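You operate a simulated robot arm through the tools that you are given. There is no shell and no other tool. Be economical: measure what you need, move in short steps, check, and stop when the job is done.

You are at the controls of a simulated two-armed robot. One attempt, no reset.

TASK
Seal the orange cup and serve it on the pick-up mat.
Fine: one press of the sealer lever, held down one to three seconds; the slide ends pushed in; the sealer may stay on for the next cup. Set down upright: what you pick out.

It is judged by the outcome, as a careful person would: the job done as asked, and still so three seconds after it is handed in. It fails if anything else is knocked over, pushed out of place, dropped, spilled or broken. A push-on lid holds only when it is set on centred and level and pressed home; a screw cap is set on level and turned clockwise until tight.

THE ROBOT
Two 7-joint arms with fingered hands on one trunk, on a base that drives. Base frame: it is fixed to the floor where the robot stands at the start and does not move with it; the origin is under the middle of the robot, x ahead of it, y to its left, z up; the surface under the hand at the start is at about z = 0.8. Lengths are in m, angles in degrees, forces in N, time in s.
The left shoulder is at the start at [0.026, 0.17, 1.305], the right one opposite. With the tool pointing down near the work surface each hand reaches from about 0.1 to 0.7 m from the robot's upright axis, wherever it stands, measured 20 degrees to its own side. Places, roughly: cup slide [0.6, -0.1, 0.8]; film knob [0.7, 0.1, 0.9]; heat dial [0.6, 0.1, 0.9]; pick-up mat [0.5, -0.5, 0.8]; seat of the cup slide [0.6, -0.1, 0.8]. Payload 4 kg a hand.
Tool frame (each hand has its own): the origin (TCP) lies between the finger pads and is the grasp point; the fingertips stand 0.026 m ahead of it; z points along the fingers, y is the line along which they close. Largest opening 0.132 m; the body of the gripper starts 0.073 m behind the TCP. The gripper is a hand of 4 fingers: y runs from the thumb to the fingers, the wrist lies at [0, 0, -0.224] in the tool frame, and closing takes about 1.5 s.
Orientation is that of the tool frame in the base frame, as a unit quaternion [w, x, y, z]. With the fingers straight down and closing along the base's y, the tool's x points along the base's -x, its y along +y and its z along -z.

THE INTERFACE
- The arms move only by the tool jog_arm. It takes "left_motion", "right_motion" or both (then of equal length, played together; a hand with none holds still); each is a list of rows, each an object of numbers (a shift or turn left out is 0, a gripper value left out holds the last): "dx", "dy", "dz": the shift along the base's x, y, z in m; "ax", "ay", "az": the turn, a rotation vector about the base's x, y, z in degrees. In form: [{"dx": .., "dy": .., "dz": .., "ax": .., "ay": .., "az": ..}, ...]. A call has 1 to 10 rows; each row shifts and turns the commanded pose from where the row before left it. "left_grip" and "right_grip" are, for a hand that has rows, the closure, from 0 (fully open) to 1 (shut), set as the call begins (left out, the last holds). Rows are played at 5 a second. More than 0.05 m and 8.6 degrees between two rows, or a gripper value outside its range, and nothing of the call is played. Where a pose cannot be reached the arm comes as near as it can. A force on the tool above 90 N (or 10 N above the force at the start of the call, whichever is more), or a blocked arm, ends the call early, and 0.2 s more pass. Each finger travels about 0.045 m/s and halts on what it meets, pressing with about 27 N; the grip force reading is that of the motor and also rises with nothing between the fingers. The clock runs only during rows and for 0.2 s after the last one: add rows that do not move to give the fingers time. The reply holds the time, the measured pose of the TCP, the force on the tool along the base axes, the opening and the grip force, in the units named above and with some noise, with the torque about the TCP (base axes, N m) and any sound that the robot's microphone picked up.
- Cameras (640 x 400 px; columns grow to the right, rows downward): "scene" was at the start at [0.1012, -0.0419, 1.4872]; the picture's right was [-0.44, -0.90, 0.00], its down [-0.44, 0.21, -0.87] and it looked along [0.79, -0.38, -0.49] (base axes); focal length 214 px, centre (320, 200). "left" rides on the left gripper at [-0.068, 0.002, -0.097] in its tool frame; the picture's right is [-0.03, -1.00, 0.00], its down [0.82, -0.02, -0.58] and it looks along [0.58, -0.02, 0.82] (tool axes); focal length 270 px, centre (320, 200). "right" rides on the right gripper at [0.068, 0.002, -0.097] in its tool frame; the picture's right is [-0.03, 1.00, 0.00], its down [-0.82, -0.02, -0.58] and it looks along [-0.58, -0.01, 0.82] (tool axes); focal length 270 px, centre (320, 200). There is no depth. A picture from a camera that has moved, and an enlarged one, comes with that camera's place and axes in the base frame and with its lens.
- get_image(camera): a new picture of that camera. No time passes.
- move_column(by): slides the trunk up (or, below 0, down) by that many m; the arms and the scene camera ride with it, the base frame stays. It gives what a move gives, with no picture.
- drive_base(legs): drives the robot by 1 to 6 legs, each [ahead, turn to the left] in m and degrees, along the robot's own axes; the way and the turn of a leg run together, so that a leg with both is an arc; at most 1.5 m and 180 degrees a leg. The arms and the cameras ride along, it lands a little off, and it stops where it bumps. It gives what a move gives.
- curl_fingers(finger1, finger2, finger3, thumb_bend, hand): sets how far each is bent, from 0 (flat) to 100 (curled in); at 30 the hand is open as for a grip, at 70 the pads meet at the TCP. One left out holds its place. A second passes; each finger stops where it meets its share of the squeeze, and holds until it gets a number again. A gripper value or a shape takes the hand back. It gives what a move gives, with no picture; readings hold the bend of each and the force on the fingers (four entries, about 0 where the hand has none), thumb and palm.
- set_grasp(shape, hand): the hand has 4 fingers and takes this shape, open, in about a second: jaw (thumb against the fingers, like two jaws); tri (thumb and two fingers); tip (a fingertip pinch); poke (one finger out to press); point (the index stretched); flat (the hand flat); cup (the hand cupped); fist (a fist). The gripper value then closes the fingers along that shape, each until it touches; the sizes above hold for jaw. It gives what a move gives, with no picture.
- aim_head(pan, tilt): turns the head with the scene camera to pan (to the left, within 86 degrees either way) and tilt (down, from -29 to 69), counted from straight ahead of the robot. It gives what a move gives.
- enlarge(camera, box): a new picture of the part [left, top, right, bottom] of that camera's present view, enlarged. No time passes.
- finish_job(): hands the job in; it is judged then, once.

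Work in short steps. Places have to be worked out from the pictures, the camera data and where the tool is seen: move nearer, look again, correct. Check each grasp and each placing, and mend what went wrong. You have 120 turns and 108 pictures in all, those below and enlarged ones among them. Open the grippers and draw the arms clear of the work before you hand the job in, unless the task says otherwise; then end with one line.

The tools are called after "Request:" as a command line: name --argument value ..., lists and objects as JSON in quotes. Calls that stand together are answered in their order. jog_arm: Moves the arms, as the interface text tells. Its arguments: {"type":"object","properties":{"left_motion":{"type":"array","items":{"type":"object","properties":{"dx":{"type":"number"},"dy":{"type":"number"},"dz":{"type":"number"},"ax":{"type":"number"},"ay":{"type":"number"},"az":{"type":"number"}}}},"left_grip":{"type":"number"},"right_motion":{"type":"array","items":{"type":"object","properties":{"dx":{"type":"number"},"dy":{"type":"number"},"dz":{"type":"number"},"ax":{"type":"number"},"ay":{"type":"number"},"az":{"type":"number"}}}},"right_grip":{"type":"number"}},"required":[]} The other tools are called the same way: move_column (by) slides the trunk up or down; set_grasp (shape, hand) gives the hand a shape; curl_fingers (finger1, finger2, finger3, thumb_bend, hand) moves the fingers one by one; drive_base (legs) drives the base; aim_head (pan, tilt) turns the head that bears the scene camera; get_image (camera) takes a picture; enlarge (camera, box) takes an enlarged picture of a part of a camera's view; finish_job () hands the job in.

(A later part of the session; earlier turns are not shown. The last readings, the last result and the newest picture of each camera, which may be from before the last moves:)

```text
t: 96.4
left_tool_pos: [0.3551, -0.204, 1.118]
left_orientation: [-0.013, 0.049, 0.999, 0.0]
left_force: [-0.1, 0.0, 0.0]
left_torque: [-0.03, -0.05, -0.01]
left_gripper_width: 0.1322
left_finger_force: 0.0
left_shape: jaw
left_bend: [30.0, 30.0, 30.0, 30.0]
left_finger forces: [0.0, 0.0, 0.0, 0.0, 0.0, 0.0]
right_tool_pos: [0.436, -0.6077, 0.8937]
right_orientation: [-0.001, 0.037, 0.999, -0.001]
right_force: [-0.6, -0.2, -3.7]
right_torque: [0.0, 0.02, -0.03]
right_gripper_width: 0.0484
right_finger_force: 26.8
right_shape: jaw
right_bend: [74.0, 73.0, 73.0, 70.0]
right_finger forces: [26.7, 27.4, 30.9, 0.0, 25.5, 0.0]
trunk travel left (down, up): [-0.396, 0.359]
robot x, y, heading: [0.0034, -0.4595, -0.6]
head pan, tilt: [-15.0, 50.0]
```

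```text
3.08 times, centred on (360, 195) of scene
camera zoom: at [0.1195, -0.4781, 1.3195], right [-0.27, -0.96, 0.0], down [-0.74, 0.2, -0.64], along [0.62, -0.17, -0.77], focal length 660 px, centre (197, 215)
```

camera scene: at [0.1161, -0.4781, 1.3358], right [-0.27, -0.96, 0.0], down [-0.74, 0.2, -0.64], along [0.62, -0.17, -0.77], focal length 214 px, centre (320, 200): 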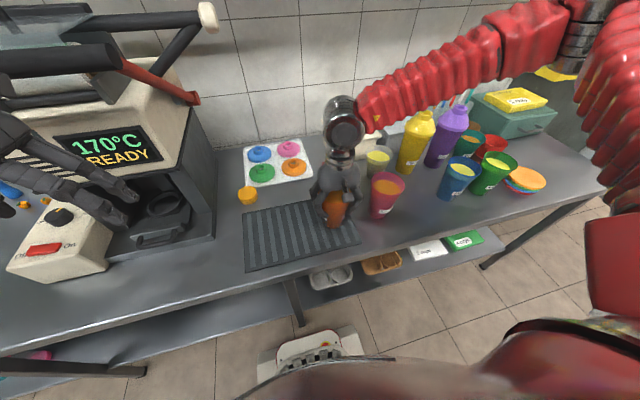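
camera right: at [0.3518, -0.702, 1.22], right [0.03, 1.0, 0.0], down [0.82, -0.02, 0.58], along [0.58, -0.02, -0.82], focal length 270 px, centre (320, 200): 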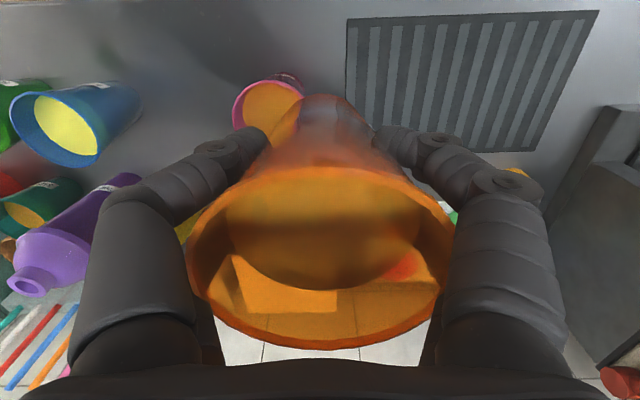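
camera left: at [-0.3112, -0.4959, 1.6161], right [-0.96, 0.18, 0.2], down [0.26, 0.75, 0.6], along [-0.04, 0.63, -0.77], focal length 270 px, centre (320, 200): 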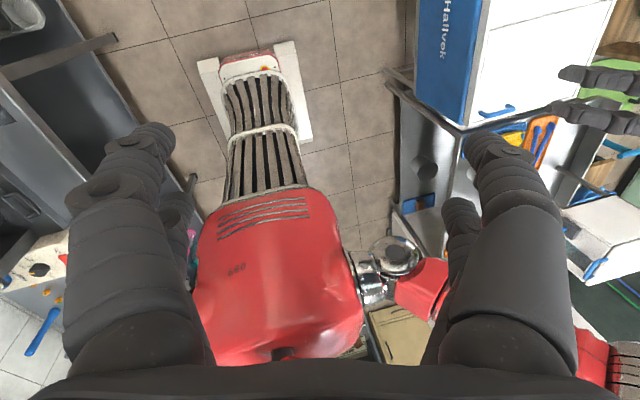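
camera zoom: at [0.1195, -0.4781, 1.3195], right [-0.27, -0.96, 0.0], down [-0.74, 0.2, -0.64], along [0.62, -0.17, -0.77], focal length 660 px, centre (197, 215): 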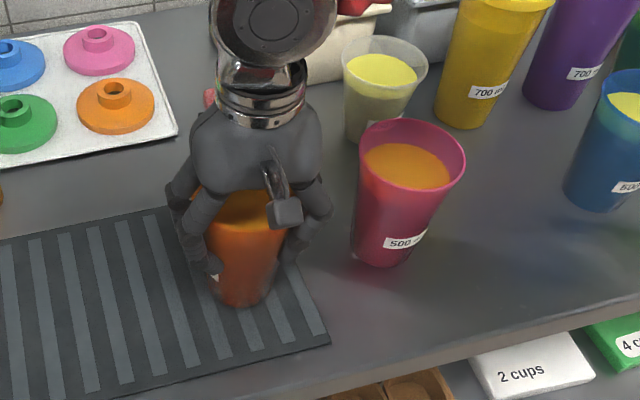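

Still hanging freely. Lower in 4 mm steps.

Request:
move_column --by -0.005

Request:
move_column --by -0.003

```text
t: 96.9
left_tool_pos: [0.3551, -0.2026, 1.1125]
left_orientation: [-0.013, 0.049, 0.999, 0.001]
left_force: [0.3, 0.1, 0.4]
left_torque: [0.0, 0.05, -0.03]
left_gripper_width: 0.132
left_finger_force: 0.1
left_shape: jaw
left_bend: [30.0, 30.0, 30.0, 30.0]
left_finger forces: [0.0, 0.0, 0.1, 0.1, 0.0, 0.1]
right_tool_pos: [0.4374, -0.608, 0.8897]
right_orientation: [-0.001, 0.036, 0.999, -0.001]
right_force: [-4.1, -2.8, 17.3]
right_torque: [-0.09, -0.03, 0.0]
right_gripper_width: 0.0484
right_finger_force: 26.8
right_shape: jaw
right_bend: [74.0, 73.0, 73.0, 70.0]
right_finger forces: [26.7, 27.2, 31.4, 0.0, 26.9, 0.0]
trunk travel left (down, up): [-0.391, 0.364]
robot x, y, heading: [0.0028, -0.455, -0.8]
head pan, tilt: [-15.0, 50.0]
```

```text
t: 97.5
left_tool_pos: [0.3529, -0.202, 1.1106]
left_orientation: [-0.012, 0.05, 0.999, 0.0]
left_force: [0.2, 0.9, -0.8]
left_torque: [0.02, 0.03, -0.01]
left_gripper_width: 0.1318
left_finger_force: 0.1
left_shape: jaw
left_bend: [30.0, 30.0, 30.0, 30.0]
left_finger forces: [0.1, 0.1, 0.0, 0.1, 0.0, 0.0]
right_tool_pos: [0.4372, -0.6065, 0.8889]
right_orientation: [0.002, 0.037, 0.999, 0.0]
right_force: [-0.6, -1.5, 39.8]
right_torque: [-0.13, -0.12, -0.06]
right_gripper_width: 0.0485
right_finger_force: 27.1
right_shape: jaw
right_bend: [75.0, 74.0, 74.0, 71.0]
right_finger forces: [26.9, 28.5, 33.9, 0.1, 28.2, 0.0]
trunk travel left (down, up): [-0.388, 0.367]
robot x, y, heading: [0.0044, -0.458, -0.4]
head pan, tilt: [-15.0, 50.0]
```

Standing on the mat (TCP 0.890 at contact). Relieve 4 mm, then open the fingers.

Request:
move_column --by 0.005

Request:
jog_arm --right_motion '[{}, {}, {}, {}, {}, {}, {}, {}]' --right_grip 0

Request:
get_image --camera "right"

```text
t: 98.0
left_tool_pos: [0.3556, -0.2009, 1.1135]
left_orientation: [-0.013, 0.05, 0.999, 0.001]
left_force: [-0.4, 0.6, -0.3]
left_torque: [0.04, -0.01, -0.02]
left_gripper_width: 0.1319
left_finger_force: 0.1
left_shape: jaw
left_bend: [30.0, 30.0, 30.0, 30.0]
left_finger forces: [0.1, 0.0, 0.1, 0.1, 0.0, 0.0]
right_tool_pos: [0.4371, -0.6065, 0.8892]
right_orientation: [-0.003, 0.036, 0.999, -0.002]
right_force: [3.5, 4.5, 12.8]
right_torque: [0.23, -0.29, -0.03]
right_gripper_width: 0.0487
right_finger_force: 26.3
right_shape: jaw
right_bend: [75.0, 74.0, 74.0, 71.0]
right_finger forces: [28.5, 30.3, 33.0, 0.0, 26.4, 0.0]
trunk travel left (down, up): [-0.393, 0.362]
robot x, y, heading: [0.003, -0.4558, -0.2]
head pan, tilt: [-15.0, 50.0]
```

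```text
t: 99.8
left_tool_pos: [0.3554, -0.2024, 1.113]
left_orientation: [-0.014, 0.05, 0.999, 0.001]
left_force: [-0.3, 0.1, -0.2]
left_torque: [0.0, 0.0, 0.01]
left_gripper_width: 0.1319
left_finger_force: 0.0
left_shape: jaw
left_bend: [30.0, 30.0, 30.0, 30.0]
left_finger forces: [0.0, 0.0, 0.0, 0.1, 0.0, 0.0]
right_tool_pos: [0.4376, -0.6087, 0.8902]
right_orientation: [-0.003, 0.036, 0.999, -0.001]
right_force: [-0.3, -0.1, 0.6]
right_torque: [0.01, -0.03, 0.01]
right_gripper_width: 0.132
right_finger_force: 0.1
right_shape: jaw
right_bend: [30.0, 30.0, 30.0, 30.0]
right_finger forces: [0.0, 0.1, 0.0, 0.0, 0.1, 0.0]
trunk travel left (down, up): [-0.393, 0.362]
robot x, y, heading: [0.007, -0.4522, -0.6]
head pan, tilt: [-15.0, 50.0]
```

```text
58 pictures are left
camera right: at [0.3705, -0.6008, 0.988], right [0.1, 1.0, 0.0], down [0.82, -0.08, 0.57], along [0.57, -0.06, -0.82], focal length 270 px, centre (320, 200)
```

right: 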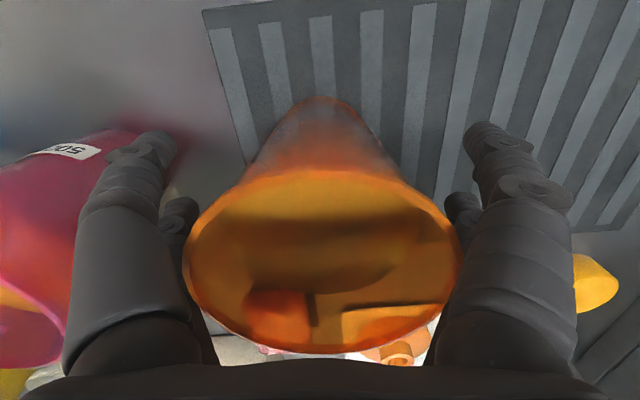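

The orange cup stands on the mat. I raise the right hand clear, and pitch the left hand to point forward-down (its camera will then look down at the slide handle).

Request:
jog_arm --right_motion '[{"dz": 0.03}, {"dz": 0.04}, {"dz": 0.04}, {"dz": 0.04}, {"dz": 0.02, "dx": -0.03}, {"dx": -0.04}, {"dx": -0.03, "dy": -0.03}]' --left_motion '[{"az": 5.7}, {"ay": -7.5}, {"ay": -7.5}, {"ay": -7.5}, {"ay": -7.5, "dz": -0.02}, {"ay": -7.5, "dz": -0.03, "dy": 0.02}, {"ay": -7.5, "dz": -0.03, "dy": 0.03}]'

Request:
aim_head --pan 25 --tilt 45

Request:
get_image --camera "scene"

Request:
get_image --camera "left"

```text
t: 101.4
left_tool_pos: [0.4481, -0.1316, 1.0798]
left_orientation: [0.371, 0.001, 0.929, 0.0]
left_force: [0.1, -0.1, 0.5]
left_torque: [-0.01, 0.0, 0.0]
left_gripper_width: 0.132
left_finger_force: 0.1
left_shape: jaw
left_bend: [30.0, 30.0, 30.0, 30.0]
left_finger forces: [0.0, 0.0, 0.0, 0.0, 0.0, 0.1]
left hand out of reach, approached as far as the arm can: row 5, 6, 7
right_tool_pos: [0.3358, -0.6382, 1.0654]
right_orientation: [-0.001, 0.037, 0.999, -0.001]
right_force: [0.4, 0.5, -0.1]
right_torque: [0.02, -0.03, 0.0]
right_gripper_width: 0.132
right_finger_force: 0.1
right_shape: jaw
right_bend: [30.0, 30.0, 30.0, 30.0]
right_finger forces: [0.0, 0.0, 0.1, 0.0, 0.0, 0.0]
trunk travel left (down, up): [-0.393, 0.362]
robot x, y, heading: [0.002, -0.4562, -0.5]
head pan, tilt: [-15.0, 50.0]
```

```text
t: 102.5
left_tool_pos: [0.4488, -0.1339, 1.0789]
left_orientation: [0.37, 0.0, 0.929, 0.001]
left_force: [0.1, -0.2, 0.3]
left_torque: [0.03, 0.04, -0.06]
left_gripper_width: 0.1321
left_finger_force: 0.0
left_shape: jaw
left_bend: [30.0, 30.0, 30.0, 30.0]
left_finger forces: [0.0, 0.0, 0.0, 0.0, 0.1, 0.0]
right_tool_pos: [0.3387, -0.6391, 1.0636]
right_orientation: [-0.003, 0.036, 0.999, -0.002]
right_force: [-0.1, 0.4, -0.8]
right_torque: [0.0, -0.02, 0.03]
right_gripper_width: 0.1318
right_finger_force: 0.0
right_shape: jaw
right_bend: [30.0, 30.0, 30.0, 30.0]
right_finger forces: [0.1, 0.0, 0.0, 0.0, 0.1, 0.0]
trunk travel left (down, up): [-0.393, 0.362]
robot x, y, heading: [0.0041, -0.4539, -0.3]
head pan, tilt: [25.0, 45.0]
```

```text
57 pictures are left
camera scene: at [0.1202, -0.4238, 1.3234], right [0.41, -0.91, 0.0], down [-0.64, -0.29, -0.71], along [0.64, 0.29, -0.71], focal length 214 px, centre (320, 200)
```

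scene: 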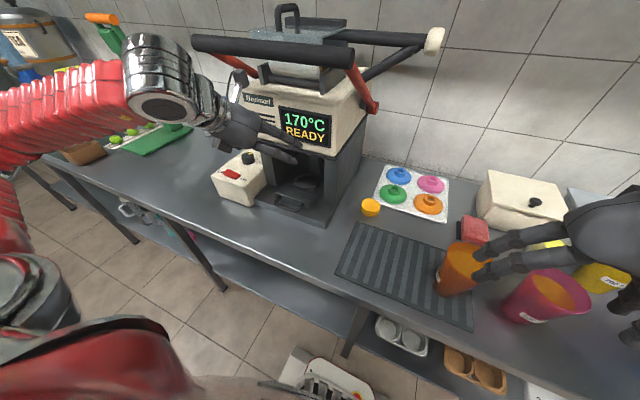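

```text
56 pictures are left
camera left: at [0.433, -0.1326, 1.1952], right [0.02, -1.0, 0.02], down [-0.99, -0.02, -0.14], along [0.14, -0.01, -0.99], focal length 270 px, centre (320, 200)
```

left: 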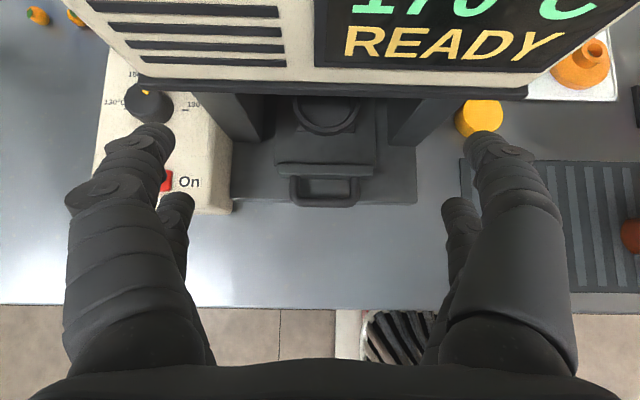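

The slide handle is seen from above: U-handle, sides free to grip from outside. Before lowering the trunk for the left hand, I pull the right arm up and back away from the counter.

Request:
jog_arm --right_motion '[{"dz": 0.04}, {"dz": 0.04, "dx": -0.03}, {"dz": 0.04, "dx": -0.03, "dy": -0.02}, {"dz": 0.04, "dx": -0.03, "dy": -0.02}, {"dz": 0.04, "dx": -0.03, "dy": -0.02}, {"dz": 0.03, "dx": -0.03, "dy": -0.03}, {"dx": -0.03, "dy": -0.03}, {"dx": -0.03, "dy": -0.03}]'

Request:
aim_head --pan -45 --tilt 35

Request:
get_image --camera "scene"

Request:
aim_head --pan 50 --tilt 35

Request:
get_image --camera "scene"

```text
refused: row 3 steps farther than a row can; nothing moved
```

```text
t: 103.9
left_tool_pos: [0.4485, -0.134, 1.0785]
left_orientation: [0.368, -0.001, 0.93, 0.0]
left_force: [0.0, 0.6, -0.1]
left_torque: [-0.02, 0.01, 0.03]
left_gripper_width: 0.1319
left_finger_force: 0.0
left_shape: jaw
left_bend: [30.0, 30.0, 30.0, 30.0]
left_finger forces: [0.0, 0.0, 0.0, 0.0, 0.1, 0.0]
right_tool_pos: [0.3379, -0.639, 1.0637]
right_orientation: [-0.002, 0.036, 0.999, -0.002]
right_force: [0.4, 1.1, -0.3]
right_torque: [0.01, 0.0, 0.02]
right_gripper_width: 0.1318
right_finger_force: 0.0
right_shape: jaw
right_bend: [30.0, 30.0, 30.0, 30.0]
right_finger forces: [0.0, 0.0, 0.1, 0.0, 0.0, 0.0]
trunk travel left (down, up): [-0.393, 0.362]
robot x, y, heading: [0.0034, -0.4598, -0.5]
head pan, tilt: [-45.0, 35.0]
```

```text
55 pictures are left
camera scene: at [0.1077, -0.5202, 1.3382], right [-0.71, -0.7, 0.0], down [-0.4, 0.41, -0.82], along [0.57, -0.58, -0.57], focal length 214 px, centre (320, 200)
```

scene: 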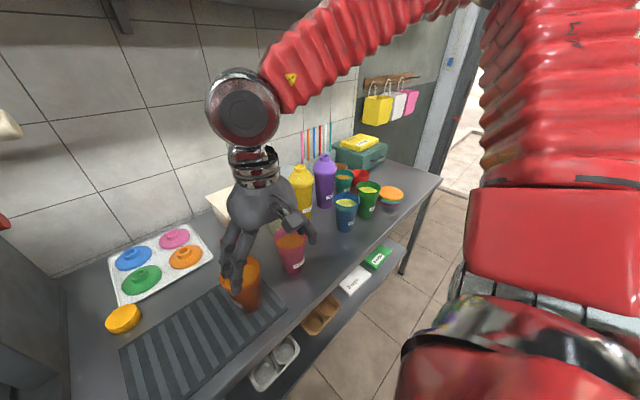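

```text
t: 105.6
left_tool_pos: [0.4497, -0.1352, 1.0794]
left_orientation: [0.37, 0.0, 0.929, 0.0]
left_force: [-0.4, -0.8, 0.4]
left_torque: [0.01, 0.02, 0.02]
left_gripper_width: 0.1317
left_finger_force: 0.0
left_shape: jaw
left_bend: [30.0, 30.0, 30.0, 30.0]
left_finger forces: [0.0, 0.1, 0.0, 0.0, 0.1, 0.0]
right_tool_pos: [0.3381, -0.6379, 1.0642]
right_orientation: [-0.002, 0.037, 0.999, -0.002]
right_force: [-0.1, 0.1, 0.1]
right_torque: [-0.01, -0.01, -0.02]
right_gripper_width: 0.1321
right_finger_force: 0.0
right_shape: jaw
right_bend: [30.0, 30.0, 30.0, 30.0]
right_finger forces: [0.0, 0.0, 0.0, 0.0, 0.1, 0.0]
trunk travel left (down, up): [-0.393, 0.362]
robot x, y, heading: [0.0036, -0.456, -0.4]
head pan, tilt: [50.0, 35.0]
```

```text
54 pictures are left
camera scene: at [0.1032, -0.3905, 1.3382], right [0.76, -0.65, 0.0], down [-0.37, -0.44, -0.82], along [0.53, 0.62, -0.57], focal length 214 px, centre (320, 200)
```

scene: 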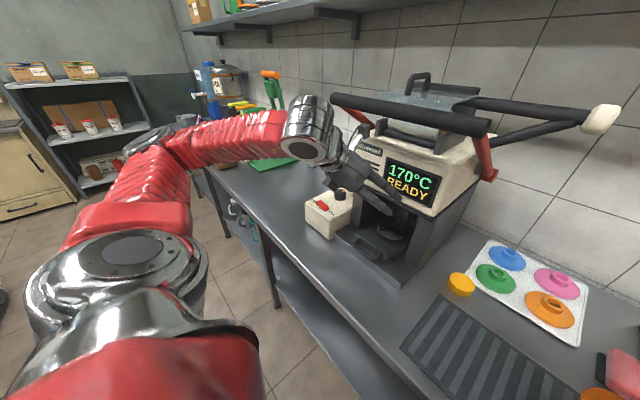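

Row too long; I repeat with smaller steps to bring the right arm back and up.

Request:
jog_arm --right_motion '[{"dz": 0.04}, {"dz": 0.04}, {"dz": 0.03, "dx": -0.03}, {"dz": 0.03, "dx": -0.03}, {"dz": 0.03, "dx": -0.03}, {"dx": -0.03, "dy": -0.03}, {"dx": -0.03, "dy": -0.03}, {"dx": -0.03, "dy": -0.03}, {"dx": -0.03, "dy": -0.03}]'

Request:
aim_head --pan -60 --tilt 30

Request:
get_image --camera "scene"

```text
t: 107.6
left_tool_pos: [0.4481, -0.1339, 1.0797]
left_orientation: [0.37, 0.0, 0.929, 0.0]
left_force: [0.0, -0.4, 0.0]
left_torque: [-0.02, -0.01, -0.01]
left_gripper_width: 0.132
left_finger_force: 0.0
left_shape: jaw
left_bend: [30.0, 30.0, 30.0, 30.0]
left_finger forces: [0.0, 0.0, 0.0, 0.1, 0.1, 0.0]
right_tool_pos: [0.1235, -0.7578, 1.2341]
right_orientation: [-0.002, 0.036, 0.999, -0.001]
right_force: [-0.5, -0.1, -0.6]
right_torque: [0.02, 0.0, -0.01]
right_gripper_width: 0.1318
right_finger_force: 0.1
right_shape: jaw
right_bend: [30.0, 30.0, 30.0, 30.0]
right_finger forces: [0.0, 0.0, 0.0, 0.0, 0.2, 0.1]
trunk travel left (down, up): [-0.393, 0.362]
robot x, y, heading: [0.0085, -0.4549, -0.4]
head pan, tilt: [50.0, 35.0]
```

```text
t: 109.5
left_tool_pos: [0.4479, -0.1333, 1.0787]
left_orientation: [0.37, 0.0, 0.929, -0.001]
left_force: [-0.8, 0.2, -0.2]
left_torque: [0.0, -0.03, 0.0]
left_gripper_width: 0.132
left_finger_force: 0.1
left_shape: jaw
left_bend: [30.0, 30.0, 30.0, 30.0]
left_finger forces: [0.0, 0.0, 0.1, 0.0, 0.0, 0.1]
right_tool_pos: [0.1261, -0.7569, 1.2346]
right_orientation: [-0.002, 0.036, 0.999, -0.002]
right_force: [0.8, 0.0, 0.1]
right_torque: [-0.01, -0.03, -0.01]
right_gripper_width: 0.132
right_finger_force: 0.0
right_shape: jaw
right_bend: [30.0, 30.0, 30.0, 30.0]
right_finger forces: [0.0, 0.1, 0.1, 0.0, 0.1, 0.0]
trunk travel left (down, up): [-0.393, 0.362]
robot x, y, heading: [0.0036, -0.4528, -0.3]
head pan, tilt: [-60.0, 30.0]
```

```text
53 pictures are left
camera scene: at [0.0902, -0.5361, 1.3461], right [-0.87, -0.49, 0.0], down [-0.25, 0.43, -0.87], along [0.43, -0.75, -0.5], focal length 214 px, centre (320, 200)
```

scene: 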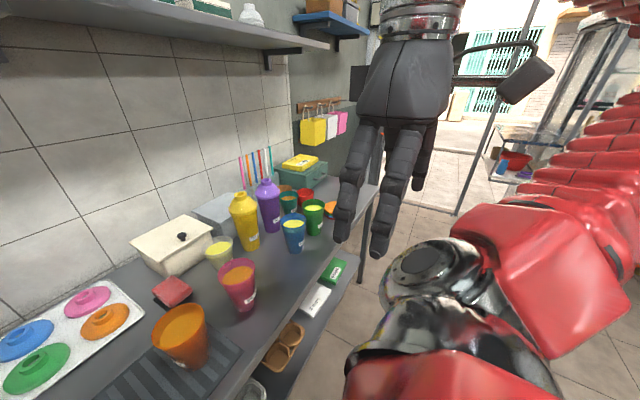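

The right hand is off the counter. Handle centre ≈ (0.50,-0.142), seat ≈ (0.607,-0.143). Lower the trunk by 0.19, bringing the left hand down in front of the slide.

Request:
move_column --by -0.19

Request:
get_image --camera "left"

Request:
aim_head --pan 35 --tilt 30

Request:
get_image --camera "scene"

```text
t: 111.5
left_tool_pos: [0.4796, -0.1372, 0.8361]
left_orientation: [0.314, 0.005, 0.949, -0.001]
left_force: [-5.1, -4.2, 25.6]
left_torque: [0.38, -0.46, 0.05]
left_gripper_width: 0.1318
left_finger_force: 0.1
left_shape: jaw
left_bend: [25.0, 30.0, 30.0, 27.0]
left_finger forces: [15.4, 7.4, 0.1, 0.1, 10.3, 0.0]
right_tool_pos: [0.1259, -0.7592, 1.0433]
right_orientation: [0.001, 0.038, 0.999, 0.0]
right_force: [2.5, 0.6, 2.0]
right_torque: [0.22, -0.06, -0.26]
right_gripper_width: 0.1319
right_finger_force: 0.0
right_shape: jaw
right_bend: [27.0, 30.0, 30.0, 30.0]
right_finger forces: [0.0, 0.1, 0.0, 0.0, 0.0, 0.0]
trunk travel left (down, up): [-0.206, 0.55]
robot x, y, heading: [0.0062, -0.4559, -0.5]
head pan, tilt: [-60.0, 30.0]
stopped: the force on the tool passed its limit at 95 N (the readings are from after the stop); the commanded pose is now the measured one
```

```text
52 pictures are left
camera left: at [0.4766, -0.1368, 0.9545], right [0.01, -1.0, 0.01], down [-1.0, -0.01, -0.02], along [0.02, -0.01, -1.0], focal length 270 px, centre (320, 200)
```

left: 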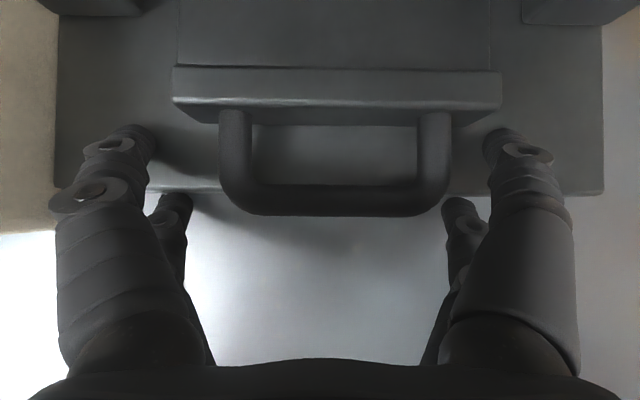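

```text
t: 113.2
left_tool_pos: [0.4791, -0.1363, 0.8368]
left_orientation: [0.313, 0.004, 0.95, 0.001]
left_force: [-3.6, -6.1, 42.1]
left_torque: [1.23, -0.88, -0.66]
left_gripper_width: 0.1321
left_finger_force: 0.0
left_shape: jaw
left_bend: [25.0, 30.0, 30.0, 27.0]
left_finger forces: [27.6, 4.6, 0.0, 0.1, 13.8, 0.0]
right_tool_pos: [0.1246, -0.7588, 1.0437]
right_orientation: [0.001, 0.038, 0.999, 0.0]
right_force: [4.8, -0.4, 2.6]
right_torque: [0.25, -0.03, -0.31]
right_gripper_width: 0.1322
right_finger_force: 0.0
right_shape: jaw
right_bend: [27.0, 30.0, 30.0, 30.0]
right_finger forces: [0.0, 0.0, 0.0, 0.0, 0.1, 0.0]
trunk travel left (down, up): [-0.206, 0.55]
robot x, y, heading: [0.0048, -0.4557, -0.3]
head pan, tilt: [35.0, 30.0]
```

```text
51 pictures are left
camera scene: at [0.1823, -0.4091, 1.1541], right [0.57, -0.82, 0.0], down [-0.41, -0.28, -0.87], along [0.72, 0.49, -0.5], focal length 214 px, centre (320, 200)
```

scene: 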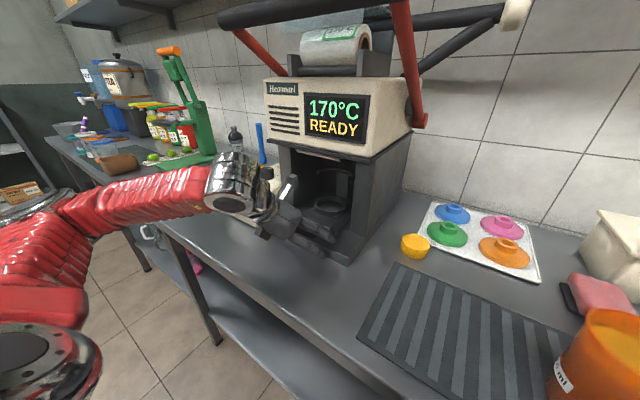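

The fingers straddle the handle and the tips press on the base plate (~42 N). I raise the trunk a little to relieve, and check the right hand, which reports a slight touch.

Request:
move_column --by 0.012

Request:
get_image --camera "right"

```text
t: 113.8
left_tool_pos: [0.4789, -0.1351, 0.8411]
left_orientation: [0.305, 0.003, 0.952, 0.0]
left_force: [-0.9, 1.0, 1.6]
left_torque: [-0.09, -0.02, 0.02]
left_gripper_width: 0.1323
left_finger_force: 0.0
left_shape: jaw
left_bend: [29.0, 30.0, 30.0, 29.0]
left_finger forces: [0.1, 0.3, 0.0, 0.1, 1.2, 0.0]
right_tool_pos: [0.1283, -0.7588, 1.0559]
right_orientation: [-0.001, 0.036, 0.999, -0.001]
right_force: [0.0, 1.5, 1.0]
right_torque: [0.09, 0.04, 0.0]
right_gripper_width: 0.1316
right_finger_force: 0.1
right_shape: jaw
right_bend: [27.0, 30.0, 30.0, 30.0]
right_finger forces: [0.0, 0.0, 0.0, 0.0, 0.0, 0.0]
trunk travel left (down, up): [-0.218, 0.538]
robot x, y, heading: [0.006, -0.4552, -0.1]
head pan, tilt: [35.0, 30.0]
```

```text
50 pictures are left
camera right: at [0.0607, -0.751, 1.1526], right [0.1, 1.0, 0.0], down [0.81, -0.08, 0.57], along [0.57, -0.06, -0.82], focal length 270 px, centre (320, 200)
```

right: 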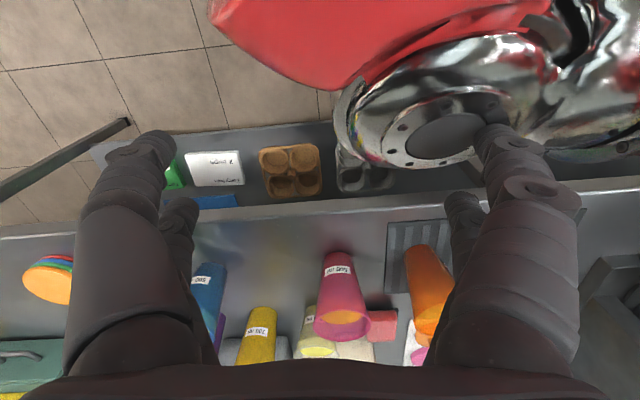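

The right finger only rests on the robot's own shoulder; I move it outward a bit. Left: centre on the handle and close onto its sides.

Request:
jog_arm --left_motion '[{"dx": 0.006, "dy": -0.004}, {"dx": 0.006, "dy": -0.004}]' --right_motion '[{"dy": -0.03}, {"dy": -0.03}]'

Request:
jog_arm --left_motion '[{}, {}, {}, {}, {}, {}, {}]' --left_grip 0.7

Request:
get_image --camera "left"

```text
t: 114.4
left_tool_pos: [0.4811, -0.1434, 0.8422]
left_orientation: [0.3, 0.01, 0.954, 0.003]
left_force: [-74.2, 17.7, 3.9]
left_torque: [0.4, 2.08, -3.92]
left_gripper_width: 0.1312
left_finger_force: 0.1
left_shape: jaw
left_bend: [30.0, 24.0, 37.0, 30.0]
left_finger forces: [0.0, 10.6, 64.3, 0.0, 1.2, 0.1]
right_tool_pos: [0.121, -0.8146, 1.0569]
right_orientation: [0.002, 0.037, 0.999, -0.002]
right_force: [0.4, -1.4, -0.2]
right_torque: [0.0, -0.02, 0.04]
right_gripper_width: 0.132
right_finger_force: 0.1
right_shape: jaw
right_bend: [30.0, 30.0, 30.0, 30.0]
right_finger forces: [0.1, 0.0, 0.0, 0.0, 0.1, 0.0]
trunk travel left (down, up): [-0.218, 0.538]
robot x, y, heading: [0.0032, -0.4586, -0.4]
head pan, tilt: [35.0, 30.0]
```

```text
t: 115.4
left_tool_pos: [0.479, -0.1442, 0.844]
left_orientation: [0.298, 0.004, 0.955, 0.004]
left_force: [-42.8, 11.9, 18.4]
left_torque: [0.31, 0.55, 1.25]
left_gripper_width: 0.0827
left_finger_force: 27.0
left_shape: jaw
left_bend: [59.0, 74.0, 75.0, 34.0]
left_finger forces: [25.2, 37.8, 0.1, 0.0, 31.2, 0.0]
right_tool_pos: [0.123, -0.8159, 1.0587]
right_orientation: [0.002, 0.038, 0.999, -0.001]
right_force: [-0.8, -0.4, 0.0]
right_torque: [0.02, -0.03, -0.01]
right_gripper_width: 0.1317
right_finger_force: 0.0
right_shape: jaw
right_bend: [30.0, 30.0, 30.0, 30.0]
right_finger forces: [0.0, 0.1, 0.1, 0.0, 0.0, 0.1]
trunk travel left (down, up): [-0.218, 0.538]
robot x, y, heading: [0.0074, -0.455, -0.3]
head pan, tilt: [35.0, 30.0]
stopped in row 5 (left hand): the force on the tool passed its limit at 90 N (the readings are from after the stop); the commanded pose is now the measured one
```

```text
49 pictures are left
camera left: at [0.4814, -0.1431, 0.9616], right [0.01, -1.0, 0.01], down [-1.0, -0.01, 0.01], along [-0.01, -0.01, -1.0], focal length 270 px, centre (320, 200)
```

left: 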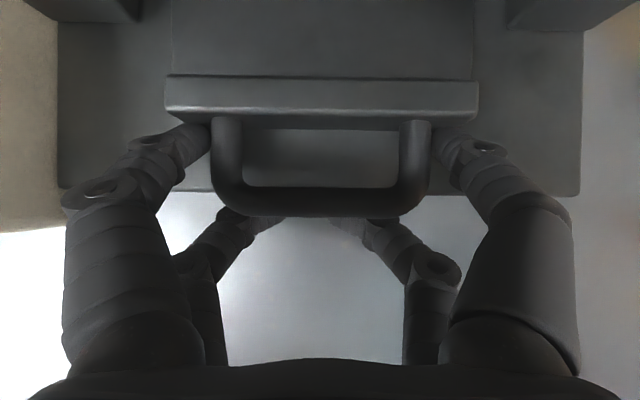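

The outer pads hold the handle's sides. Pull gently towards the robot and see whether the slide follows.

Request:
jog_arm --left_motion '[{"dx": -0.01}, {"dx": -0.015}, {"dx": -0.015}]'

Request:
get_image --camera "left"

```text
t: 116.2
left_tool_pos: [0.4726, -0.1404, 0.844]
left_orientation: [0.296, 0.005, 0.955, 0.0]
left_force: [1.9, -5.6, 7.4]
left_torque: [0.52, -0.24, 0.35]
left_gripper_width: 0.0787
left_finger_force: 27.0
left_shape: jaw
left_bend: [63.0, 73.0, 75.0, 38.0]
left_finger forces: [24.2, 0.0, 0.0, 0.0, 24.4, 0.0]
left hand out of reach, approached as far as the arm can: row 2, 3
right_tool_pos: [0.1284, -0.8171, 1.056]
right_orientation: [-0.002, 0.037, 0.999, -0.001]
right_force: [-0.6, -0.6, 0.6]
right_torque: [0.02, -0.02, 0.02]
right_gripper_width: 0.1318
right_finger_force: 0.1
right_shape: jaw
right_bend: [30.0, 30.0, 30.0, 30.0]
right_finger forces: [0.1, 0.0, 0.1, 0.1, 0.0, 0.0]
trunk travel left (down, up): [-0.218, 0.538]
robot x, y, heading: [0.0053, -0.4547, -0.4]
head pan, tilt: [35.0, 30.0]
```

```text
48 pictures are left
camera left: at [0.4749, -0.139, 0.9619], right [0.01, -1.0, 0.01], down [-1.0, -0.01, 0.02], along [-0.02, -0.01, -1.0], focal length 270 px, centre (320, 200)
```

left: 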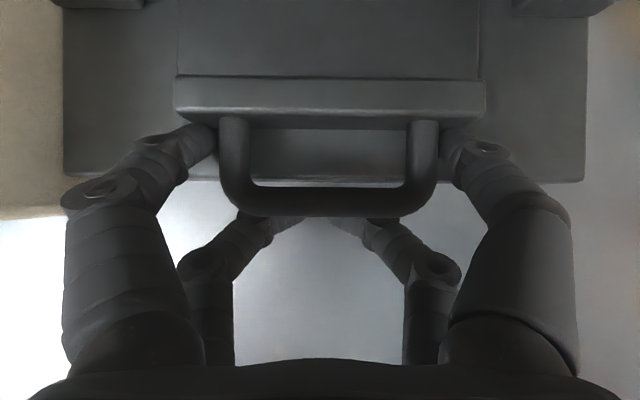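

The slide follows, but the arm can't retract further in this posture. I pull by driving the base backwards in small legs.

Request:
drive_base --legs '[[-0.05, 0]]'

Request:
get_image --camera "left"

```text
t: 117.1
left_tool_pos: [0.4227, -0.1388, 0.843]
left_orientation: [0.295, 0.006, 0.955, 0.001]
left_force: [-1.3, -4.8, 2.8]
left_torque: [0.2, -0.08, 0.5]
left_gripper_width: 0.0787
left_finger_force: 27.2
left_shape: jaw
left_bend: [64.0, 73.0, 75.0, 39.0]
left_finger forces: [21.3, 0.0, 0.1, 0.0, 24.4, 0.0]
right_tool_pos: [0.0799, -0.8165, 1.057]
right_orientation: [-0.001, 0.038, 0.999, -0.001]
right_force: [0.5, -0.2, 0.5]
right_torque: [0.0, -0.02, -0.01]
right_gripper_width: 0.1321
right_finger_force: 0.1
right_shape: jaw
right_bend: [30.0, 30.0, 30.0, 30.0]
right_finger forces: [0.0, 0.0, 0.1, 0.1, 0.1, 0.1]
trunk travel left (down, up): [-0.218, 0.538]
robot x, y, heading: [-0.0466, -0.4516, -0.2]
head pan, tilt: [35.0, 30.0]
```

```text
47 pictures are left
camera left: at [0.4249, -0.1384, 0.9619], right [0.01, -1.0, 0.01], down [-1.0, -0.01, 0.02], along [-0.02, -0.01, -1.0], focal length 270 px, centre (320, 200)
```

left: 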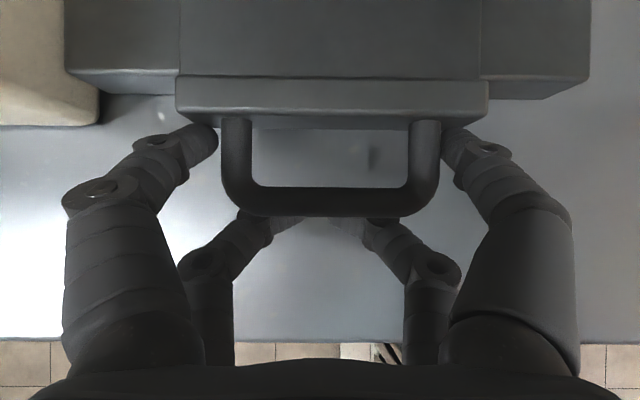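

Excellent, the slide comes out with the base. Pull further, with small legs, until it stops.

Request:
drive_base --legs '[[-0.05, 0]]'

Request:
get_image --camera "left"

Request:
get_image --camera "scene"

```text
t: 118.1
left_tool_pos: [0.3726, -0.1384, 0.8443]
left_orientation: [0.294, 0.006, 0.956, 0.001]
left_force: [-1.5, -4.5, -1.3]
left_torque: [0.08, 0.02, 0.63]
left_gripper_width: 0.0788
left_finger_force: 27.2
left_shape: jaw
left_bend: [64.0, 73.0, 75.0, 39.0]
left_finger forces: [21.8, 0.0, 0.0, 0.0, 24.8, 0.0]
right_tool_pos: [0.028, -0.8165, 1.0562]
right_orientation: [-0.002, 0.039, 0.999, -0.001]
right_force: [-0.6, 0.4, 0.2]
right_torque: [-0.03, -0.02, -0.01]
right_gripper_width: 0.132
right_finger_force: 0.1
right_shape: jaw
right_bend: [30.0, 30.0, 30.0, 30.0]
right_finger forces: [0.0, 0.0, 0.0, 0.0, 0.1, 0.0]
trunk travel left (down, up): [-0.218, 0.538]
robot x, y, heading: [-0.0954, -0.4543, -0.4]
head pan, tilt: [35.0, 30.0]
```

```text
46 pictures are left
camera left: at [0.375, -0.1382, 0.9618], right [0.01, -1.0, 0.01], down [-1.0, -0.01, 0.02], along [-0.02, -0.01, -1.0], focal length 270 px, centre (320, 200)
```

left: 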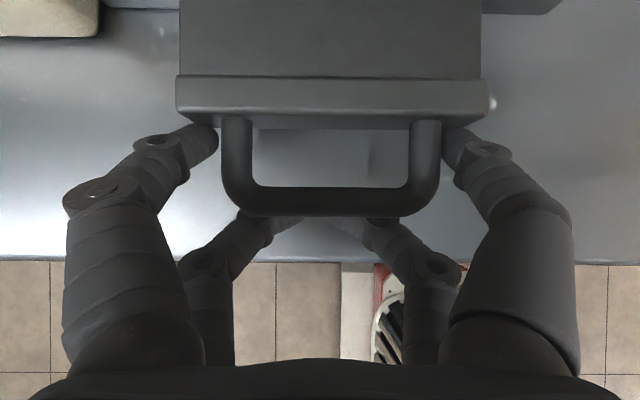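

```text
45 pictures are left
camera scene: at [0.0797, -0.4063, 1.166], right [0.57, -0.82, 0.0], down [-0.41, -0.28, -0.87], along [0.71, 0.49, -0.5], focal length 214 px, centre (320, 200)
```

scene: 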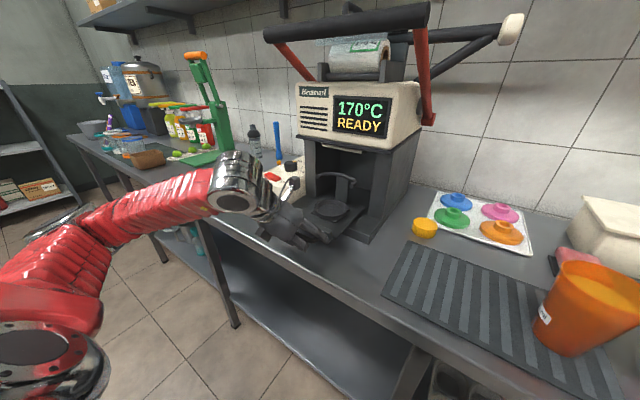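

About 11 cm out; ring now ≈ x 0.50. I try a bit more travel and then look closely at the seat.

Request:
drive_base --legs '[[-0.03, 0]]'

Request:
enlarge --camera "scene" --box '[240, 120, 440, 260]'

Request:
get_image --camera "left"

```text
t: 118.9
left_tool_pos: [0.3418, -0.1397, 0.8441]
left_orientation: [0.294, 0.006, 0.956, 0.0]
left_force: [-1.8, -4.1, -1.1]
left_torque: [-0.01, 0.01, 0.51]
left_gripper_width: 0.0789
left_finger_force: 26.7
left_shape: jaw
left_bend: [64.0, 73.0, 75.0, 39.0]
left_finger forces: [21.9, 0.0, 0.1, 0.0, 24.7, 0.0]
right_tool_pos: [-0.0017, -0.8153, 1.0578]
right_orientation: [-0.001, 0.037, 0.999, -0.001]
right_force: [1.0, -0.2, 0.0]
right_torque: [0.0, -0.02, -0.02]
right_gripper_width: 0.1319
right_finger_force: 0.1
right_shape: jaw
right_bend: [30.0, 30.0, 30.0, 30.0]
right_finger forces: [0.0, 0.0, 0.1, 0.0, 0.1, 0.1]
trunk travel left (down, up): [-0.218, 0.538]
robot x, y, heading: [-0.1267, -0.457, -0.6]
head pan, tilt: [35.0, 30.0]
```

```text
2.86 times, centred on (340, 190) of scene
camera zoom: at [0.0494, -0.406, 1.166], right [0.57, -0.82, 0.0], down [-0.41, -0.28, -0.87], along [0.71, 0.49, -0.5], focal length 613 px, centre (263, 229)
```

zoom: 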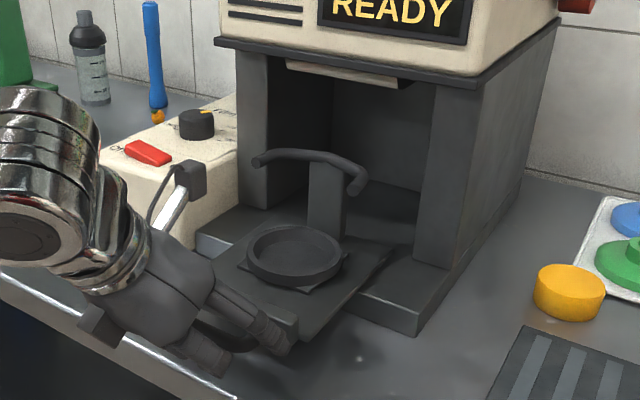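

```text
43 pictures are left
camera left: at [0.3446, -0.138, 0.9619], right [0.01, -1.0, 0.01], down [-1.0, -0.01, 0.02], along [-0.02, -0.01, -1.0], focal length 270 px, centre (320, 200)
```

left: 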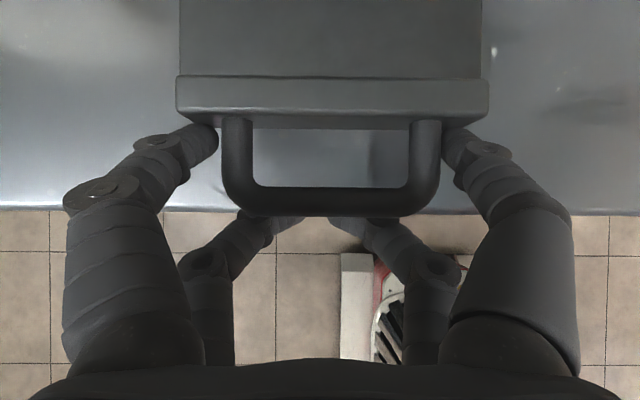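

The slide is out ~14 cm with its round seat now at ≈ (0.47,-0.143), a C-shaped back guide at z ≈ 0.915. Release the handle and raise the left hand.

Request:
jog_arm --left_motion '[{}, {}, {}, {}, {}, {}, {}]' --left_grip 0

Request:
jog_arm --left_motion '[{"dz": 0.02}, {"dz": 0.03}, {"dz": 0.04}, {"dz": 0.04}, {"dz": 0.04}]'

Request:
get_image --camera "left"

```text
t: 120.5
left_tool_pos: [0.3424, -0.138, 0.8449]
left_orientation: [0.293, 0.006, 0.956, -0.001]
left_force: [-0.3, -1.4, 0.5]
left_torque: [0.02, -0.03, -0.05]
left_gripper_width: 0.1321
left_finger_force: 0.0
left_shape: jaw
left_bend: [30.0, 30.0, 30.0, 30.0]
left_finger forces: [0.1, 0.1, 0.1, 0.1, 0.0, 0.1]
right_tool_pos: [-0.0014, -0.8151, 1.0578]
right_orientation: [-0.002, 0.038, 0.999, -0.001]
right_force: [0.7, -0.2, -0.4]
right_torque: [0.01, 0.0, -0.02]
right_gripper_width: 0.1321
right_finger_force: 0.0
right_shape: jaw
right_bend: [30.0, 30.0, 30.0, 30.0]
right_finger forces: [0.1, 0.0, 0.1, 0.0, 0.0, 0.0]
trunk travel left (down, up): [-0.218, 0.538]
robot x, y, heading: [-0.1244, -0.4512, -0.5]
head pan, tilt: [35.0, 30.0]
```

```text
t: 121.7
left_tool_pos: [0.3404, -0.1401, 1.0148]
left_orientation: [0.293, 0.005, 0.956, 0.001]
left_force: [0.6, -0.2, 0.9]
left_torque: [0.02, 0.02, -0.02]
left_gripper_width: 0.1319
left_finger_force: 0.0
left_shape: jaw
left_bend: [30.0, 30.0, 30.0, 30.0]
left_finger forces: [0.1, 0.0, 0.0, 0.0, 0.1, 0.0]
right_tool_pos: [-0.0015, -0.8158, 1.0575]
right_orientation: [-0.002, 0.038, 0.999, -0.001]
right_force: [-0.6, -0.4, -0.4]
right_torque: [0.02, -0.01, -0.01]
right_gripper_width: 0.1319
right_finger_force: 0.1
right_shape: jaw
right_bend: [30.0, 30.0, 30.0, 30.0]
right_finger forces: [0.0, 0.0, 0.0, 0.1, 0.0, 0.0]
trunk travel left (down, up): [-0.218, 0.538]
robot x, y, heading: [-0.1213, -0.4552, -0.7]
head pan, tilt: [35.0, 30.0]
```

```text
42 pictures are left
camera left: at [0.3438, -0.1392, 1.1327], right [0.01, -1.0, 0.01], down [-1.0, -0.01, 0.02], along [-0.02, -0.01, -1.0], focal length 270 px, centre (320, 200)
```

left: 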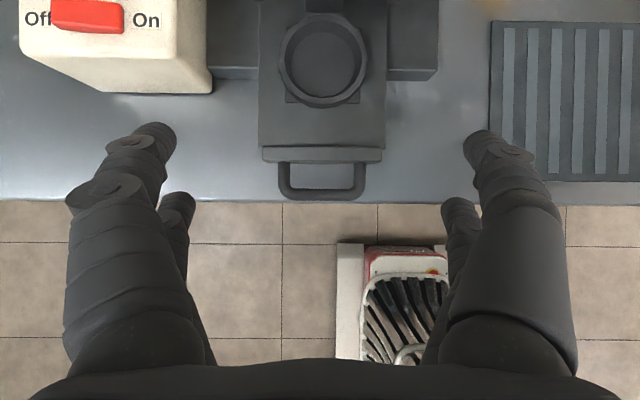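

Ring centre ≈ (0.48,-0.144). Now rotate the base right by 28° so that the orange cup on the mat comes to the left hand's side.

Request:
drive_base --legs '[[0, -28]]'

Request:
aim_head --pan 12 --tilt 40

Request:
get_image --camera "scene"

Request:
get_image --camera "left"

```text
t: 123.6
left_tool_pos: [0.4324, -0.3894, 1.0142]
left_orientation: [0.285, 0.233, 0.927, -0.07]
left_force: [0.1, -0.3, -0.2]
left_torque: [-0.01, -0.02, 0.0]
left_gripper_width: 0.1319
left_finger_force: 0.0
left_shape: jaw
left_bend: [30.0, 30.0, 30.0, 30.0]
left_finger forces: [0.1, 0.0, 0.0, 0.0, 0.1, 0.1]
right_tool_pos: [-0.1843, -0.8306, 1.0577]
right_orientation: [-0.002, 0.273, 0.962, -0.001]
right_force: [-0.1, 0.0, -0.4]
right_torque: [0.0, 0.0, -0.02]
right_gripper_width: 0.1318
right_finger_force: 0.0
right_shape: jaw
right_bend: [30.0, 30.0, 30.0, 30.0]
right_finger forces: [0.0, 0.0, 0.0, 0.0, 0.1, 0.1]
trunk travel left (down, up): [-0.218, 0.538]
robot x, y, heading: [-0.1162, -0.4327, -28.4]
head pan, tilt: [35.0, 30.0]
```

```text
t: 124.5
left_tool_pos: [0.4307, -0.3901, 1.0156]
left_orientation: [0.285, 0.233, 0.927, -0.069]
left_force: [0.1, 0.3, 0.7]
left_torque: [0.02, -0.03, 0.01]
left_gripper_width: 0.1321
left_finger_force: 0.1
left_shape: jaw
left_bend: [30.0, 30.0, 30.0, 30.0]
left_finger forces: [0.0, 0.1, 0.1, 0.0, 0.0, 0.0]
right_tool_pos: [-0.1828, -0.833, 1.0575]
right_orientation: [-0.002, 0.273, 0.962, 0.0]
right_force: [0.2, -0.1, 0.5]
right_torque: [0.0, 0.0, 0.02]
right_gripper_width: 0.1321
right_finger_force: 0.1
right_shape: jaw
right_bend: [30.0, 30.0, 30.0, 30.0]
right_finger forces: [0.1, 0.1, 0.1, 0.1, 0.1, 0.1]
trunk travel left (down, up): [-0.218, 0.538]
robot x, y, heading: [-0.1169, -0.4332, -28.2]
head pan, tilt: [12.0, 40.0]
```

```text
41 pictures are left
camera scene: at [0.0531, -0.5071, 1.1506], right [-0.28, -0.96, 0.0], down [-0.62, 0.18, -0.77], along [0.74, -0.21, -0.64], focal length 214 px, centre (320, 200)
```

scene: 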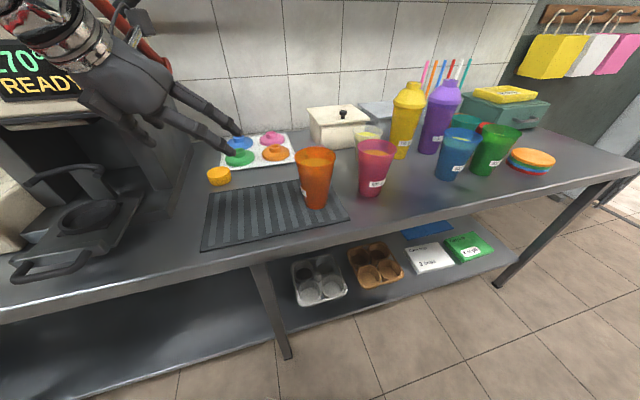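

```text
40 pictures are left
camera left: at [0.4346, -0.3905, 1.1326], right [-0.45, -0.89, 0.01], down [-0.89, 0.45, 0.02], along [-0.02, 0.0, -1.0], focal length 270 px, centre (320, 200)
```

left: 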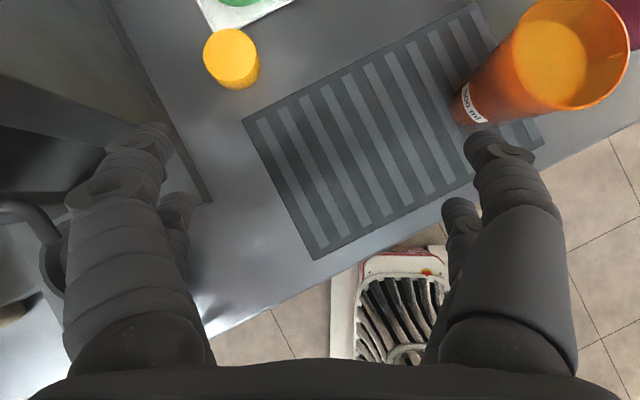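

The cup is upright at ≈ (0.438,-0.612). Move the left hand over it at the present height (tips well above the rim).

Request:
jog_arm --left_motion '[{"dy": -0.035}, {"dy": -0.035}, {"dy": -0.035}, {"dy": -0.035, "dx": 0.002}, {"dy": -0.03, "dx": 0.002}, {"dy": -0.03}, {"dy": -0.02}]'

Request:
get_image --camera "left"

```text
t: 126.1
left_tool_pos: [0.438, -0.6094, 1.0146]
left_orientation: [0.286, 0.233, 0.927, -0.07]
left_force: [-0.2, -0.4, 0.1]
left_torque: [0.0, 0.01, 0.0]
left_gripper_width: 0.1319
left_finger_force: 0.0
left_shape: jaw
left_bend: [30.0, 30.0, 30.0, 30.0]
left_finger forces: [0.1, 0.0, 0.0, 0.0, 0.0, 0.0]
right_tool_pos: [-0.1847, -0.832, 1.0574]
right_orientation: [-0.002, 0.273, 0.962, -0.001]
right_force: [0.4, 0.7, 0.2]
right_torque: [0.02, 0.0, 0.03]
right_gripper_width: 0.1319
right_finger_force: 0.0
right_shape: jaw
right_bend: [30.0, 30.0, 30.0, 30.0]
right_finger forces: [0.0, 0.0, 0.0, 0.0, 0.0, 0.0]
trunk travel left (down, up): [-0.218, 0.538]
robot x, y, heading: [-0.1164, -0.438, -28.2]
head pan, tilt: [12.0, 40.0]
```

```text
39 pictures are left
camera left: at [0.4399, -0.6101, 1.1333], right [-0.45, -0.89, 0.01], down [-0.89, 0.45, 0.02], along [-0.02, 0.0, -1.0], focal length 270 px, centre (320, 200)
```

left: 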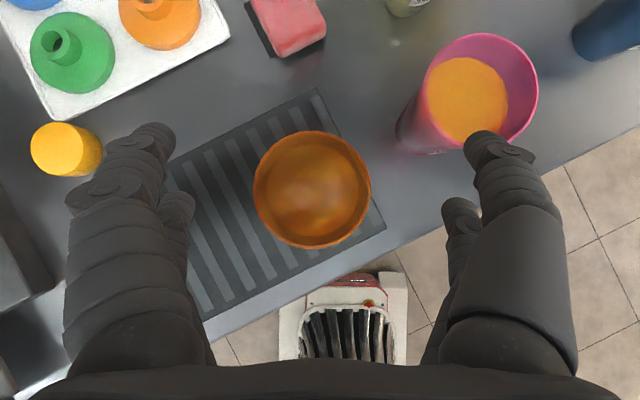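

Good alignment. Nudge 6 mm in x and lower with the trunk in two stages.

Request:
jog_arm --left_motion '[{"dx": 0.006, "dy": 0.001}]'

Request:
move_column --by -0.08

Request:
get_image --camera "left"

```text
t: 126.5
left_tool_pos: [0.444, -0.608, 1.0151]
left_orientation: [0.285, 0.233, 0.927, -0.069]
left_force: [0.1, -0.1, 0.1]
left_torque: [-0.01, -0.02, 0.01]
left_gripper_width: 0.1321
left_finger_force: 0.0
left_shape: jaw
left_bend: [30.0, 30.0, 30.0, 30.0]
left_finger forces: [0.0, 0.1, 0.0, 0.0, 0.0, 0.0]
right_tool_pos: [-0.1836, -0.8314, 1.0579]
right_orientation: [-0.002, 0.273, 0.962, 0.0]
right_force: [0.7, -0.4, 0.0]
right_torque: [-0.04, 0.0, 0.01]
right_gripper_width: 0.132
right_finger_force: 0.0
right_shape: jaw
right_bend: [30.0, 30.0, 30.0, 30.0]
right_finger forces: [0.0, 0.0, 0.1, 0.0, 0.0, 0.1]
trunk travel left (down, up): [-0.218, 0.538]
robot x, y, heading: [-0.1175, -0.4302, -28.2]
head pan, tilt: [12.0, 40.0]
```

```text
t: 127.7
left_tool_pos: [0.4412, -0.6072, 0.9346]
left_orientation: [0.286, 0.232, 0.927, -0.07]
left_force: [-0.3, 0.0, 0.4]
left_torque: [-0.02, 0.0, -0.01]
left_gripper_width: 0.1321
left_finger_force: 0.1
left_shape: jaw
left_bend: [30.0, 30.0, 30.0, 30.0]
left_finger forces: [0.0, 0.0, 0.0, 0.1, 0.0, 0.0]
right_tool_pos: [-0.1836, -0.831, 0.9791]
right_orientation: [-0.001, 0.273, 0.962, 0.0]
right_force: [0.0, 1.0, 0.7]
right_torque: [-0.04, -0.04, 0.0]
right_gripper_width: 0.1317
right_finger_force: 0.0
right_shape: jaw
right_bend: [30.0, 30.0, 30.0, 30.0]
right_finger forces: [0.1, 0.0, 0.0, 0.0, 0.0, 0.0]
trunk travel left (down, up): [-0.138, 0.618]
robot x, y, heading: [-0.1175, -0.4326, -28.0]
head pan, tilt: [12.0, 40.0]
```

```text
38 pictures are left
camera left: at [0.4443, -0.6089, 1.0531], right [-0.45, -0.89, 0.01], down [-0.89, 0.45, 0.02], along [-0.02, 0.0, -1.0], focal length 270 px, centre (320, 200)
```

left: 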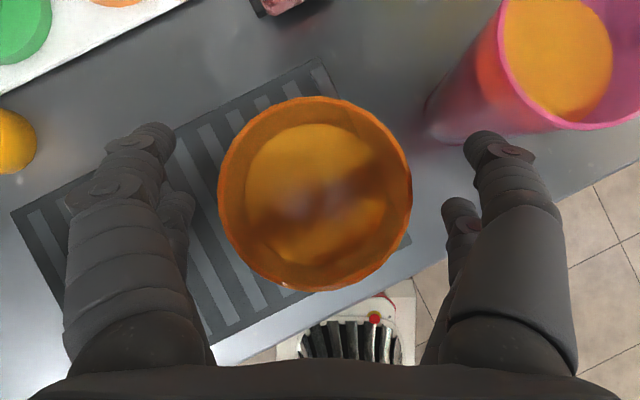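

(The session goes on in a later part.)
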